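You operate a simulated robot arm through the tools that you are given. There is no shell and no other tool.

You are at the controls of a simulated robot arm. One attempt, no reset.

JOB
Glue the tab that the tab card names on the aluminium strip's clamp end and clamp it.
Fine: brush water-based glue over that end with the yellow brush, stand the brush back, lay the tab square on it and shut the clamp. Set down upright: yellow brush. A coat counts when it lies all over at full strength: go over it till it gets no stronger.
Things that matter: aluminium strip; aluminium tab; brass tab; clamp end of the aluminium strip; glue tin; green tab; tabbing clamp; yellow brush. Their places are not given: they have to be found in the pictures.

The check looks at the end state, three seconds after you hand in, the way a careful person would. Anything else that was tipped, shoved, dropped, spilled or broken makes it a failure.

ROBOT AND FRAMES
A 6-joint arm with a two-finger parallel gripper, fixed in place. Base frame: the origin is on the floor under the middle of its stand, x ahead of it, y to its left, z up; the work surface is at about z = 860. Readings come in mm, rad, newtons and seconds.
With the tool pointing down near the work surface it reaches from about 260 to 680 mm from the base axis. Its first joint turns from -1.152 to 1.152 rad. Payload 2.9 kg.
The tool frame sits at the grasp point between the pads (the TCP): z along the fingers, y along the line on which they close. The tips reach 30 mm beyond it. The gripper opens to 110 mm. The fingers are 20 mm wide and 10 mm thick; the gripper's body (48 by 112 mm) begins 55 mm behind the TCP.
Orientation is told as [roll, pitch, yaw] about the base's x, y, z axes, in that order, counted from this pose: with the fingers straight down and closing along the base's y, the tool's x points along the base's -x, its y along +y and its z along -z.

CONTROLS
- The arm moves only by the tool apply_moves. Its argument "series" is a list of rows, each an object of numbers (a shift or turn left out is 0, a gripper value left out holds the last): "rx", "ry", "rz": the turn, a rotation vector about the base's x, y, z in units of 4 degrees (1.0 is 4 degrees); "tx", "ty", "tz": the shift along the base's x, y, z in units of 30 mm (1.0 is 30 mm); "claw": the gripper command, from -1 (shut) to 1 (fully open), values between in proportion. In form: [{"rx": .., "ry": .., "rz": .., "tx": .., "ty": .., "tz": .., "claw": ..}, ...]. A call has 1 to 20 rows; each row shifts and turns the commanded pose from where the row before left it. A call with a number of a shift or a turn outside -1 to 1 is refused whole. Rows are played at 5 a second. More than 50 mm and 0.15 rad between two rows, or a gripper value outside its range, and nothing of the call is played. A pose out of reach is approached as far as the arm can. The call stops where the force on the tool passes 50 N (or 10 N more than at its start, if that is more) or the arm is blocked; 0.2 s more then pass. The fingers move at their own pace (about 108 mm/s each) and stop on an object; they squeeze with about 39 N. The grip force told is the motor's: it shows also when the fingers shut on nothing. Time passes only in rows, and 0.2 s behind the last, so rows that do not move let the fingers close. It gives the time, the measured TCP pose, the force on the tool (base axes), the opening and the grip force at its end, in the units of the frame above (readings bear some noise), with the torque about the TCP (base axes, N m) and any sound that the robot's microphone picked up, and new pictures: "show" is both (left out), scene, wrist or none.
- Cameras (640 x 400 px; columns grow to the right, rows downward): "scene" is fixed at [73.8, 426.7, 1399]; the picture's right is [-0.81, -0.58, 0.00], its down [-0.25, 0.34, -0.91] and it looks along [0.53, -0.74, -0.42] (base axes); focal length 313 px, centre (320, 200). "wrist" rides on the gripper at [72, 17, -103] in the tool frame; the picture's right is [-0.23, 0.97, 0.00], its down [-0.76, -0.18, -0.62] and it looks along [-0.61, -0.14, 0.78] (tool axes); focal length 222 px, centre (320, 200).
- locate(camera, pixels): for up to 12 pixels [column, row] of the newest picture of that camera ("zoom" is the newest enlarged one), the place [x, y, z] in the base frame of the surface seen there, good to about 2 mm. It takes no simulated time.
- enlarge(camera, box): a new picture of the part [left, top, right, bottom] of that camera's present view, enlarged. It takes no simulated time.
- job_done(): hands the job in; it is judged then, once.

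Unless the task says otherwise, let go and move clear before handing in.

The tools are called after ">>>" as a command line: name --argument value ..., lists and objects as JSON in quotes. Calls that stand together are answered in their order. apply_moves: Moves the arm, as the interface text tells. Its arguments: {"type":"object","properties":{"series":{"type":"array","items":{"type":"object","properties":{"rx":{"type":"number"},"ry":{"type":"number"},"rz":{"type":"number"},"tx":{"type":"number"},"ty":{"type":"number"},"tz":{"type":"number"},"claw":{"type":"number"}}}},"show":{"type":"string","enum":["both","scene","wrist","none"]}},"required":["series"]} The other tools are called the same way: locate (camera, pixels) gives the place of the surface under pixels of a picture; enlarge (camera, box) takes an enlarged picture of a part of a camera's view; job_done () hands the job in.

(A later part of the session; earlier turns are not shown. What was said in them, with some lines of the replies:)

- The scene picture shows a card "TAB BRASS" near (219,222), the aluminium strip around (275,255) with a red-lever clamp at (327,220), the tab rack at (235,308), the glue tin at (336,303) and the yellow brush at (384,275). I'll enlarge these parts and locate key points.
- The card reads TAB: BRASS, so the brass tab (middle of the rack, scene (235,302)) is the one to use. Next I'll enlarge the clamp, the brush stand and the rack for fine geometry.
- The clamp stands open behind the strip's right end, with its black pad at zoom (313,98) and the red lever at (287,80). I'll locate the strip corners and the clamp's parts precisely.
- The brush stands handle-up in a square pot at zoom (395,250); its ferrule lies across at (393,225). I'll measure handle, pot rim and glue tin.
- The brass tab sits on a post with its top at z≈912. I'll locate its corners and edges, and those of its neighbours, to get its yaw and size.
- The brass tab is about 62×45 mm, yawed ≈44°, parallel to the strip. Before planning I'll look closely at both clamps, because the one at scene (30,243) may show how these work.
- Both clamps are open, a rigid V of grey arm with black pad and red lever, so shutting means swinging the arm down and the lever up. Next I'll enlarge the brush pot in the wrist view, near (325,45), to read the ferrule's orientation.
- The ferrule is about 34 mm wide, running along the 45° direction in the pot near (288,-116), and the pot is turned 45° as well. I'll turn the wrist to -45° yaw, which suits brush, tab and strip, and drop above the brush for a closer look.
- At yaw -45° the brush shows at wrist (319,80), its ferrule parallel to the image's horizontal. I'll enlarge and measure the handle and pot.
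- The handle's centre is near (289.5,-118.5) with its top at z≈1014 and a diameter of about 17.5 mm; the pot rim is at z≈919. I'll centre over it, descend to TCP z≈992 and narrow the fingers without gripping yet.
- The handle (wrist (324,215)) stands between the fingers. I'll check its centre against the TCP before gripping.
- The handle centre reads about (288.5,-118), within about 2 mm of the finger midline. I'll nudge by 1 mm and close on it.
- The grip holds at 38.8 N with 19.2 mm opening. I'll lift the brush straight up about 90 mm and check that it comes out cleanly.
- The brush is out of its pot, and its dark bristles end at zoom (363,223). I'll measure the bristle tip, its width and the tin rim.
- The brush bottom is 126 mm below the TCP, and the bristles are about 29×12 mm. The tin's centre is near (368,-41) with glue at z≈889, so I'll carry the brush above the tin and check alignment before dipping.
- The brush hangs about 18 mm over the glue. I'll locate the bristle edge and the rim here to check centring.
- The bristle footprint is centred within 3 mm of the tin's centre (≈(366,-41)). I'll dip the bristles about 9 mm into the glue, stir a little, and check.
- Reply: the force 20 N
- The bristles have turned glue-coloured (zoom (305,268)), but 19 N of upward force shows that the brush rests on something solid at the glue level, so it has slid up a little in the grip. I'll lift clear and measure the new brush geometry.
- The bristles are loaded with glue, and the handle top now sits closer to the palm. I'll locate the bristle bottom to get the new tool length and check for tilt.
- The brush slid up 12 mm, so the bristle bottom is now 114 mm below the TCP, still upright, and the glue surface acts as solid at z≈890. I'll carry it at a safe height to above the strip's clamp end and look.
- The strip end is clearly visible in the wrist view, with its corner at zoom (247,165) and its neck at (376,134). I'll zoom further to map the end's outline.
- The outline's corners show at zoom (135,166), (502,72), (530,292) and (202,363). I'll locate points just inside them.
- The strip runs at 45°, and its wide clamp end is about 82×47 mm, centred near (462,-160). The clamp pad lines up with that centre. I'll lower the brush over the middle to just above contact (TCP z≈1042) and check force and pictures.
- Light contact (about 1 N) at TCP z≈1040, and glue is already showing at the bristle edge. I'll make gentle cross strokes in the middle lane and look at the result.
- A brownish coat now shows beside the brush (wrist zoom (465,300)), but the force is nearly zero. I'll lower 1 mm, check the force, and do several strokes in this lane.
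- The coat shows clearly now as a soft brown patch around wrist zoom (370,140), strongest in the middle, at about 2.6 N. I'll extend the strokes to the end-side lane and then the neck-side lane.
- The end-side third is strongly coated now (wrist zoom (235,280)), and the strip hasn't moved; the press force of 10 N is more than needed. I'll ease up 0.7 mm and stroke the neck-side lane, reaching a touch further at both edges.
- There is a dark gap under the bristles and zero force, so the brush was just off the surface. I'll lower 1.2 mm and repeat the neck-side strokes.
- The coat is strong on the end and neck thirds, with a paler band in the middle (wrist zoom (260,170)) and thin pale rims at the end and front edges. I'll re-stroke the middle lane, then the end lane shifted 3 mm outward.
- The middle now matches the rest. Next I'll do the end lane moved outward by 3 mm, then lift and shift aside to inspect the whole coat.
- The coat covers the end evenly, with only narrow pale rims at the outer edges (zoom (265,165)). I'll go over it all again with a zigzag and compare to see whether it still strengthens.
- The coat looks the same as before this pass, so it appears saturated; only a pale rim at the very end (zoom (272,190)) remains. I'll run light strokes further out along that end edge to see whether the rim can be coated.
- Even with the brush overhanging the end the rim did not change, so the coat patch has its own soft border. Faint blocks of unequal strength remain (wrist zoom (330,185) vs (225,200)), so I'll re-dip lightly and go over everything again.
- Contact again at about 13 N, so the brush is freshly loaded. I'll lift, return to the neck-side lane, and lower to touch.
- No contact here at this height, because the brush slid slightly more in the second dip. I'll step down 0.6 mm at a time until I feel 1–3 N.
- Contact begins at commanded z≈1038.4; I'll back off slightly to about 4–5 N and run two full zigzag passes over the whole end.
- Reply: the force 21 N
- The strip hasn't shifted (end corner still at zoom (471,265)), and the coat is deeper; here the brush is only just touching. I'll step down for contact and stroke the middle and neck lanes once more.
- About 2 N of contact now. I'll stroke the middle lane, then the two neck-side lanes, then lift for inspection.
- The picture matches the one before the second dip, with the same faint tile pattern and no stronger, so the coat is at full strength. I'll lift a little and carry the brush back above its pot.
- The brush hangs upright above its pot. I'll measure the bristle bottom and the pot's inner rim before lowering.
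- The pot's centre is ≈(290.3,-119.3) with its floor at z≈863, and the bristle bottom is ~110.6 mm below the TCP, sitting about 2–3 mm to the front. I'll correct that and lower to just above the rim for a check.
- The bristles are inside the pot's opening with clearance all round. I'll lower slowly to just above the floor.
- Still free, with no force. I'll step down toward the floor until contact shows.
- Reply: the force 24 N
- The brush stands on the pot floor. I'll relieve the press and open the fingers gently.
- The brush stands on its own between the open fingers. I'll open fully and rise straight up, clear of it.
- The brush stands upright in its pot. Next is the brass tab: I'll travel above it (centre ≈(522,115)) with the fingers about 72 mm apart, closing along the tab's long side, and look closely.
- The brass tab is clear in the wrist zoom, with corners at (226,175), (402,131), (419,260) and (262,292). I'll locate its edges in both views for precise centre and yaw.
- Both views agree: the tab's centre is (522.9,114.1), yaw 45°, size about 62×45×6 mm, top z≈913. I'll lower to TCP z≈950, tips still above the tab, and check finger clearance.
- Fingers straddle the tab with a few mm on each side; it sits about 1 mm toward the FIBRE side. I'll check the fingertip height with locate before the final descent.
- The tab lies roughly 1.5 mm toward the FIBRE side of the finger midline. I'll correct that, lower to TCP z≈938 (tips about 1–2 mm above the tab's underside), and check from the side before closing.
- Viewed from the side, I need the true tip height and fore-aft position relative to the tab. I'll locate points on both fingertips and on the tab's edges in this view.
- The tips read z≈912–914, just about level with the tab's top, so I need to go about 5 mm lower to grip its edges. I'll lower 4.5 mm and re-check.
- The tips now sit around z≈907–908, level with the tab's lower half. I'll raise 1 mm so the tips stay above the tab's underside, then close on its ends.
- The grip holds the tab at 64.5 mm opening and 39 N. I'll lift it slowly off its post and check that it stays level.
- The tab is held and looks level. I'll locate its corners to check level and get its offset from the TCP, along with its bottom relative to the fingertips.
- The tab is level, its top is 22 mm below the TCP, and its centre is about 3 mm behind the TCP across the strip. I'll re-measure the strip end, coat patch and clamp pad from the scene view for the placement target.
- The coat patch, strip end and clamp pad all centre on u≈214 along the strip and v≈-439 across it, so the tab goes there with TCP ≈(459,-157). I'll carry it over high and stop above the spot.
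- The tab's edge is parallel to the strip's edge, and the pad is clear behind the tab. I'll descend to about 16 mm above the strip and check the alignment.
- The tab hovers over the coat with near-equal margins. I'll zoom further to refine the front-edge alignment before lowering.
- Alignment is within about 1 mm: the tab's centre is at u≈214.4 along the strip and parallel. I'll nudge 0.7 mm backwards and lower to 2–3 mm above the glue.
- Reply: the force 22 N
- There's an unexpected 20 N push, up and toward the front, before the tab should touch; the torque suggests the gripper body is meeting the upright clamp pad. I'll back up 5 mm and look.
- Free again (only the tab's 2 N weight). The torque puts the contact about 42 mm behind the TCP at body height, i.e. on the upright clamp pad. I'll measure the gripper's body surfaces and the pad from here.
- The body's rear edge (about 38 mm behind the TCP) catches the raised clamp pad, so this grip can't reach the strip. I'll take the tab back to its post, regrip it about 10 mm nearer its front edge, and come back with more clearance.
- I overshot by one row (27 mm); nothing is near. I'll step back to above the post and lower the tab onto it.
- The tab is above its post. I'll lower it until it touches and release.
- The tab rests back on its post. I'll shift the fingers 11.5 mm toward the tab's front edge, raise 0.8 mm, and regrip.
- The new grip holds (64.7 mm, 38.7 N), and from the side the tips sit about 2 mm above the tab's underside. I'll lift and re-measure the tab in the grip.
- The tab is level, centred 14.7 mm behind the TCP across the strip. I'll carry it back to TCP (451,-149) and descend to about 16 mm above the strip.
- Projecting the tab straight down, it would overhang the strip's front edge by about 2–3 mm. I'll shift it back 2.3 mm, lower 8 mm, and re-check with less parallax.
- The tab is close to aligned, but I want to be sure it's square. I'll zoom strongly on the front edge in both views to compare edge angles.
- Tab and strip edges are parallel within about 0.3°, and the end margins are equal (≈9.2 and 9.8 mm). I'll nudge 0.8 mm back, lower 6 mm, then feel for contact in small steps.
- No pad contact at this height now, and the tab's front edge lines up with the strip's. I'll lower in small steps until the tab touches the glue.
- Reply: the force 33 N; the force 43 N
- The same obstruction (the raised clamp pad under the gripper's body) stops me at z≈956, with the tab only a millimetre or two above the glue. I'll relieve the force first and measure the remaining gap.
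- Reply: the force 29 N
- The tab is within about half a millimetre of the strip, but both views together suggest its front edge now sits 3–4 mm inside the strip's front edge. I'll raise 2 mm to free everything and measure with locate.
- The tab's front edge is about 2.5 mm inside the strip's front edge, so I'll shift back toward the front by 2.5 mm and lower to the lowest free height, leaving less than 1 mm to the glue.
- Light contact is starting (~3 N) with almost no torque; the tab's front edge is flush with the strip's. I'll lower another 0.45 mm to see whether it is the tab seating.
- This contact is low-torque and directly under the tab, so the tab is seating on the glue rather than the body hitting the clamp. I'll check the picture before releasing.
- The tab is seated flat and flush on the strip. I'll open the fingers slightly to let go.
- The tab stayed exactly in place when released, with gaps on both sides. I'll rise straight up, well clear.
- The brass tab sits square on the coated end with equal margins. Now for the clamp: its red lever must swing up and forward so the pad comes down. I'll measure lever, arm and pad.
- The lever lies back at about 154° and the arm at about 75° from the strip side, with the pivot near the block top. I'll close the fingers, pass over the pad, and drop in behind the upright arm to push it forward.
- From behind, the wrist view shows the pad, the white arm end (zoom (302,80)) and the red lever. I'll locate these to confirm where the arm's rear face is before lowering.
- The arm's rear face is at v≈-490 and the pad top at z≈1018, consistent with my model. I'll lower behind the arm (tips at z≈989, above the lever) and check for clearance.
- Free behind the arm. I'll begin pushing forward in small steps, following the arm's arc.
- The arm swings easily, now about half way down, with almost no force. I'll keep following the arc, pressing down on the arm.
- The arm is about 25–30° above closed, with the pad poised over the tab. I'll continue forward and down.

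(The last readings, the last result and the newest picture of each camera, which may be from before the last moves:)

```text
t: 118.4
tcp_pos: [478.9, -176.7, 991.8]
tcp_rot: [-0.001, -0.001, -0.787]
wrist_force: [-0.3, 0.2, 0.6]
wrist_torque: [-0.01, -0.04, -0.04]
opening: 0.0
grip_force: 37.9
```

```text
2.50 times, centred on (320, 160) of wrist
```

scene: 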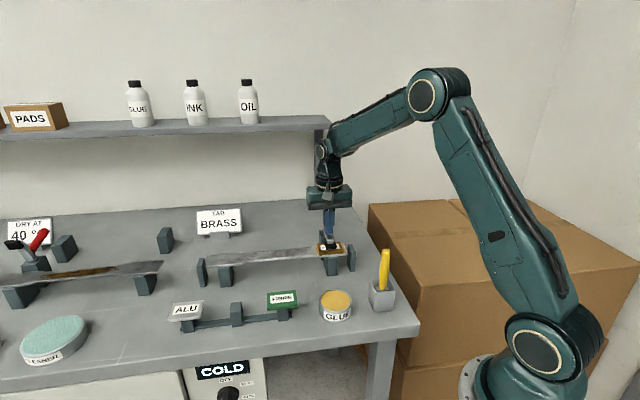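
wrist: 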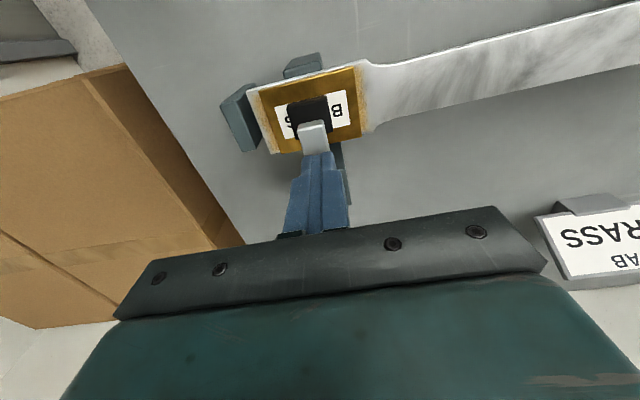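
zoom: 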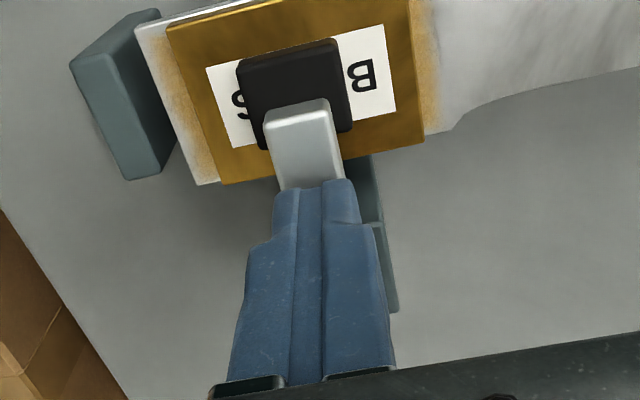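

The pad is nearly on the tab's middle. I'll press on in small steps, watching the force and listening for a click.

>>> apply_moves --series '[{"tx": -0.02, "ty": 0.02, "tz": -0.08}, {"tx": -0.01, "ty": 0.01, "tz": -0.06}, {}]' --show "none"

>>> enlarge --camera "scene" --box '[300, 215, 360, 265]'

>>> enlarge --camera "wrist" --box '[250, 80, 390, 240]'

```text
t: 119.2
tcp_pos: [479.4, -176.2, 989.5]
tcp_rot: [0.002, -0.003, -0.788]
wrist_force: [-0.6, -4.0, 13.7]
wrist_torque: [0.01, -0.24, -0.07]
opening: 0.0
grip_force: 37.5
```

```text
8.00 times, centred on (330, 240) of scene
```

zoom: 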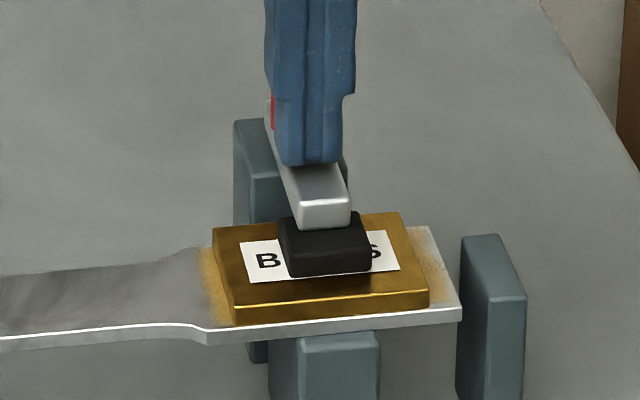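

```text
2.50 times, centred on (320, 160) of wrist
```

zoom: 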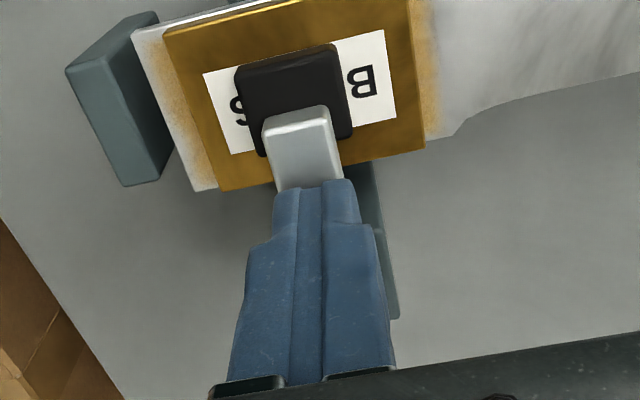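

The pad is down on the tab and the press force is 14 N. I'll press about 1 mm more to seat it and listen for a latch.

>>> apply_moves --series '[{"tz": -0.03}, {}]' --show "none"

>>> apply_moves --series '[{"tz": -0.03}, {}, {}]' --show "none"

>>> enlarge --camera "scene" --box '[300, 215, 360, 265]'

```text
t: 119.8
tcp_pos: [478.5, -177.0, 987.8]
tcp_rot: [0.001, -0.006, -0.786]
wrist_force: [0.3, -4.4, 27.2]
wrist_torque: [-0.23, -0.37, -0.08]
opening: 0.0
grip_force: 37.7
```

```text
t: 120.6
tcp_pos: [478.0, -175.5, 989.4]
tcp_rot: [0.005, -0.006, -0.785]
wrist_force: [-3.3, -4.7, 33.9]
wrist_torque: [-0.36, -0.75, -0.12]
opening: 0.0
grip_force: 38.3
```

```text
8.00 times, centred on (330, 240) of scene
```

zoom: 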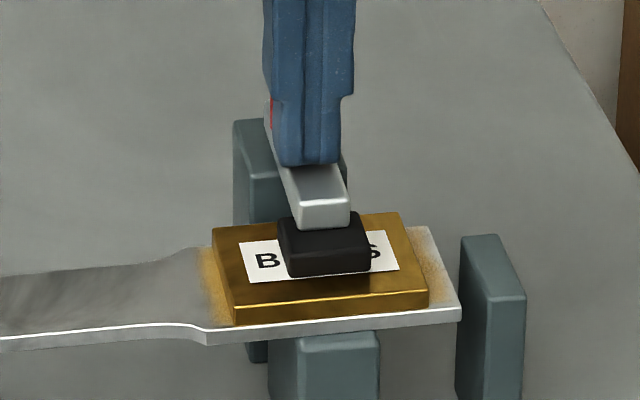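

Pressing to 34 N no longer moves anything, so the pad is fully down. I'll raise the fingers a little and see whether the clamp stays shut.

>>> apply_moves --series '[{"tz": 0.06}, {"tz": 0.2}, {"tz": 0.4}, {"tz": 0.6}, {}]' --show "both"

>>> enlarge --camera "scene" --box '[300, 195, 360, 265]'

>>> enlarge --camera "wrist" --box '[230, 60, 400, 220]'

```text
t: 121.8
tcp_pos: [477.8, -176.6, 1022.9]
tcp_rot: [0.001, 0.001, -0.785]
wrist_force: [-0.3, -0.5, -0.2]
wrist_torque: [0.03, 0.0, -0.02]
opening: 0.0
grip_force: 38.0
```

scene: 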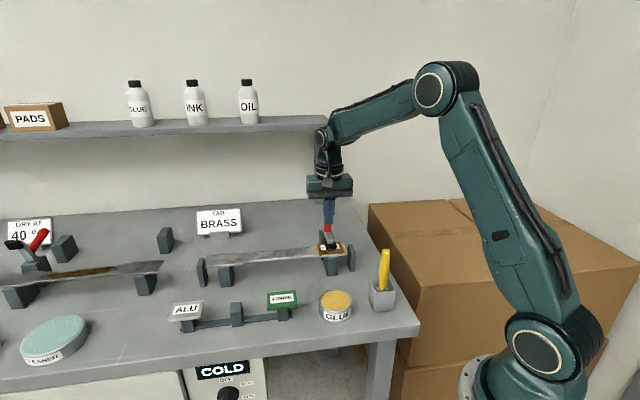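
wrist: 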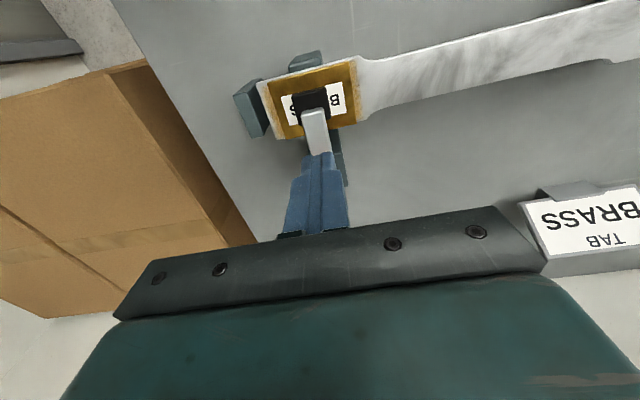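

```text
5.71 times, centred on (330, 230) of scene
```

zoom: 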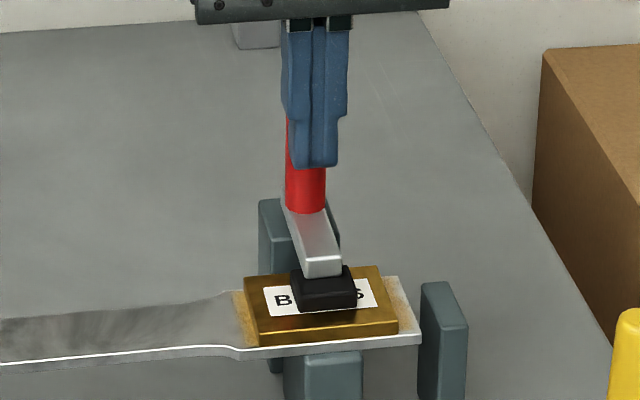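

```text
2.50 times, centred on (315, 140) of wrist
```

zoom: 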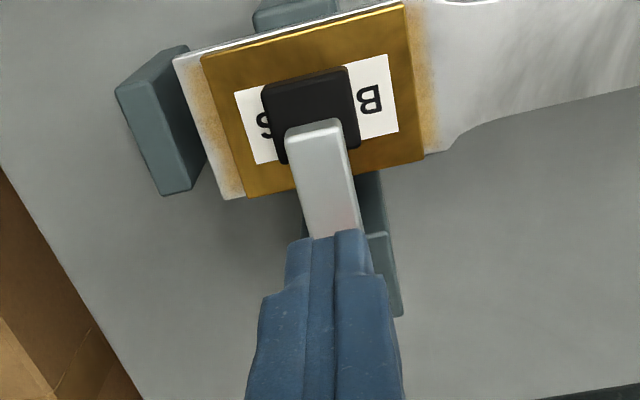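

The clamp stays shut on its own, with the lever upright and the pad on the tab. I'll rise clear and inspect it closely.

>>> apply_moves --series '[{"tz": 0.8}, {"tz": 1.0}, {"tz": 1.0}, {"tx": -0.6, "ty": 0.6}, {"tx": -0.8, "ty": 0.8}, {}]' --show "both"

>>> enlarge --camera "scene" --box '[305, 205, 360, 265]'

>>> locate --camera "zoom" --pixels '[[300, 100], [300, 150], [290, 45], [300, 210], [310, 240], [320, 265], [330, 290], [350, 300], [290, 290], [260, 280], [400, 270], [310, 335]]'

>>> enlarge --camera "wrist" --box '[230, 60, 400, 220]'

```text
t: 123.2
tcp_pos: [436.0, -132.8, 1108.3]
tcp_rot: [0.0, 0.003, -0.786]
wrist_force: [0.7, 0.3, -0.5]
wrist_torque: [0.0, -0.01, 0.01]
opening: 0.0
grip_force: 37.4
```

scene: 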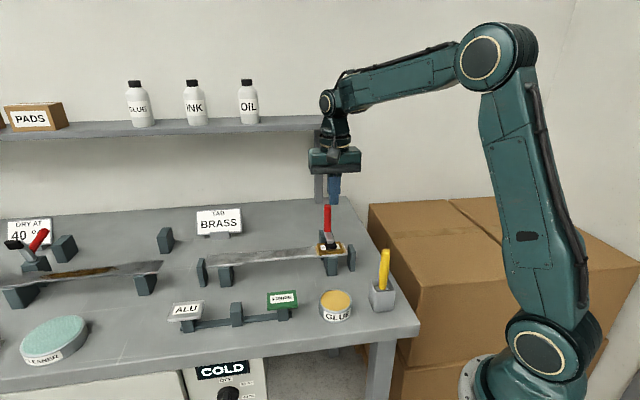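
wrist: 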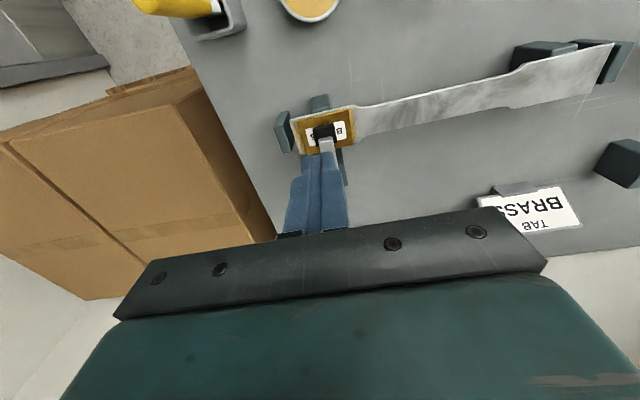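

```text
6.67 times, centred on (332, 235) of scene
```

zoom: 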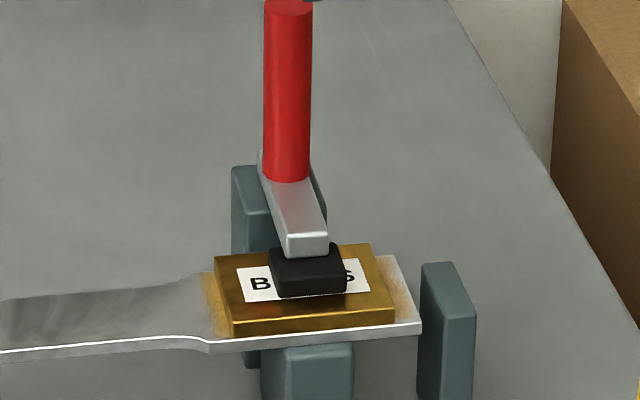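

```text
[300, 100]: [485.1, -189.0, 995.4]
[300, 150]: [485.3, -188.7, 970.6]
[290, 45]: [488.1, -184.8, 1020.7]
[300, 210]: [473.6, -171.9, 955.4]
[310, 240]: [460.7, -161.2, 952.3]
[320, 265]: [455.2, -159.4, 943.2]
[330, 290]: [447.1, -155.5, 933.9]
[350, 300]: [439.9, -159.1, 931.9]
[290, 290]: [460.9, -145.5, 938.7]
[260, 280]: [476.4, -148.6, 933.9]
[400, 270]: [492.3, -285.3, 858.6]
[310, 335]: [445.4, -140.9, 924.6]
```

```text
2.50 times, centred on (315, 140) of wrist
```

zoom: 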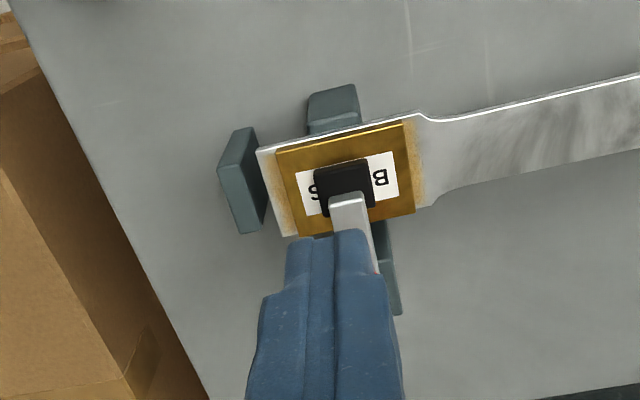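

The clamp is shut: the lever is upright (zoom (288,90)), the arm is level, and the pad presses on the middle of the brass tab, which hasn't moved. I'll retreat up and back to a clear spot and take a last look at everything.

>>> apply_moves --series '[{"tz": 0.9}, {"tz": 0.9, "tx": -0.5}, {"tz": 0.9, "tx": -0.8}, {"tz": 0.9, "tx": -0.8}, {"tx": -0.8, "claw": 0.0}, {"tx": -0.5, "claw": 0.0}, {}]' --show "both"

>>> enlarge --camera "scene" --box '[150, 200, 410, 345]'

>>> enlarge --camera "scene" --box '[310, 220, 355, 265]'

>>> enlarge --camera "wrist" --box '[260, 0, 480, 200]'

```text
t: 124.8
tcp_pos: [332.7, -133.3, 1216.9]
tcp_rot: [-0.002, 0.0, -0.786]
wrist_force: [-0.1, 0.3, 0.2]
wrist_torque: [0.0, 0.0, -0.01]
opening: 54.9
grip_force: 0.0
```

scene: 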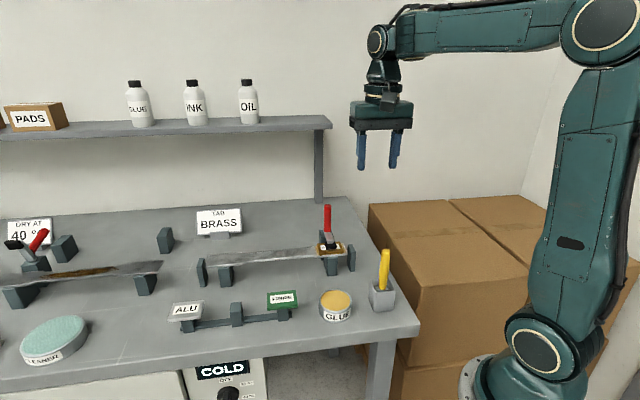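
wrist: 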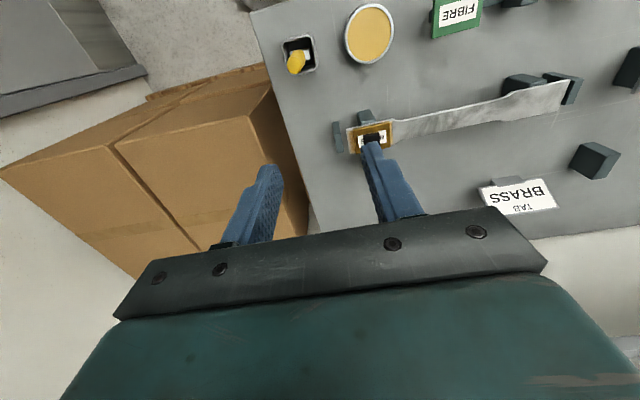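

```text
2.46 times, centred on (280, 272) of scene
```

zoom: 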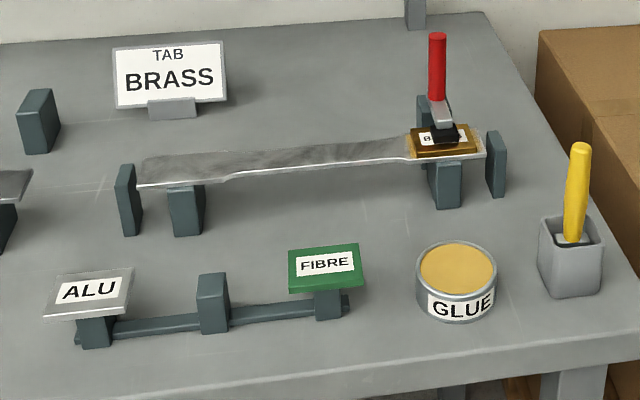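

```text
8.89 times, centred on (332, 242) of scene
```

zoom: 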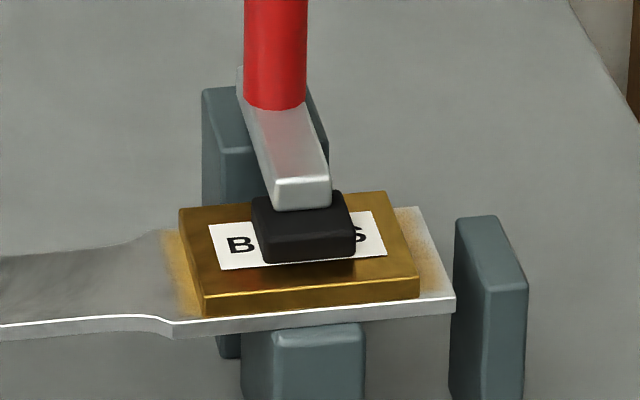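

```text
2.00 times, centred on (370, 100) of wrist
```

zoom: 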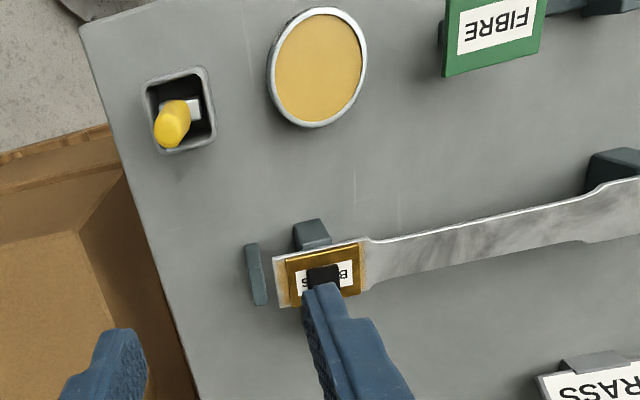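

All is in order: the tab card's brass tab is glued square on the clamp end with the clamp shut, and the yellow brush stands upright in its pot. The tin and the other tabs are where they were, and the gripper is empty and clear, so I'm handing the job in.

>>> job_done

```text
The job is handed in.
```

The brass tab, which the card names, is glued onto the aluminium strip's clamp end and the clamp is shut on it. I handed the job in at about 125 seconds; the tool did not report a result.

- **Coat:** I went over the whole end with the yellow brush and re-dipped once. By the last pass the coat looked no stronger than before. A pale rim a few millimetres wide stayed along the outer edges. At the end edge, brushing past it made no difference.
- **Tab:** It lies parallel to the strip, flush with the front edge and centred, with about 9 mm free at each end. I put it back on its post once to change grip, because the gripper body was catching the open clamp.
- **Clamp:** I pushed the arm down until about 34 N no longer moved it. It stayed shut when I let go, with the pad on the middle of the tab. I heard no latch click, so it may be held by friction only.
- **Brush and the rest:** The brush stands upright in its pot. The glue tin and the other two tabs look undisturbed in the last pictures, and the strip is within about a millimetre of where it started.

The gripper pressed against the raised clamp pad with up to about 38 N while I was placing the tab. I saw no damage or shift from it.
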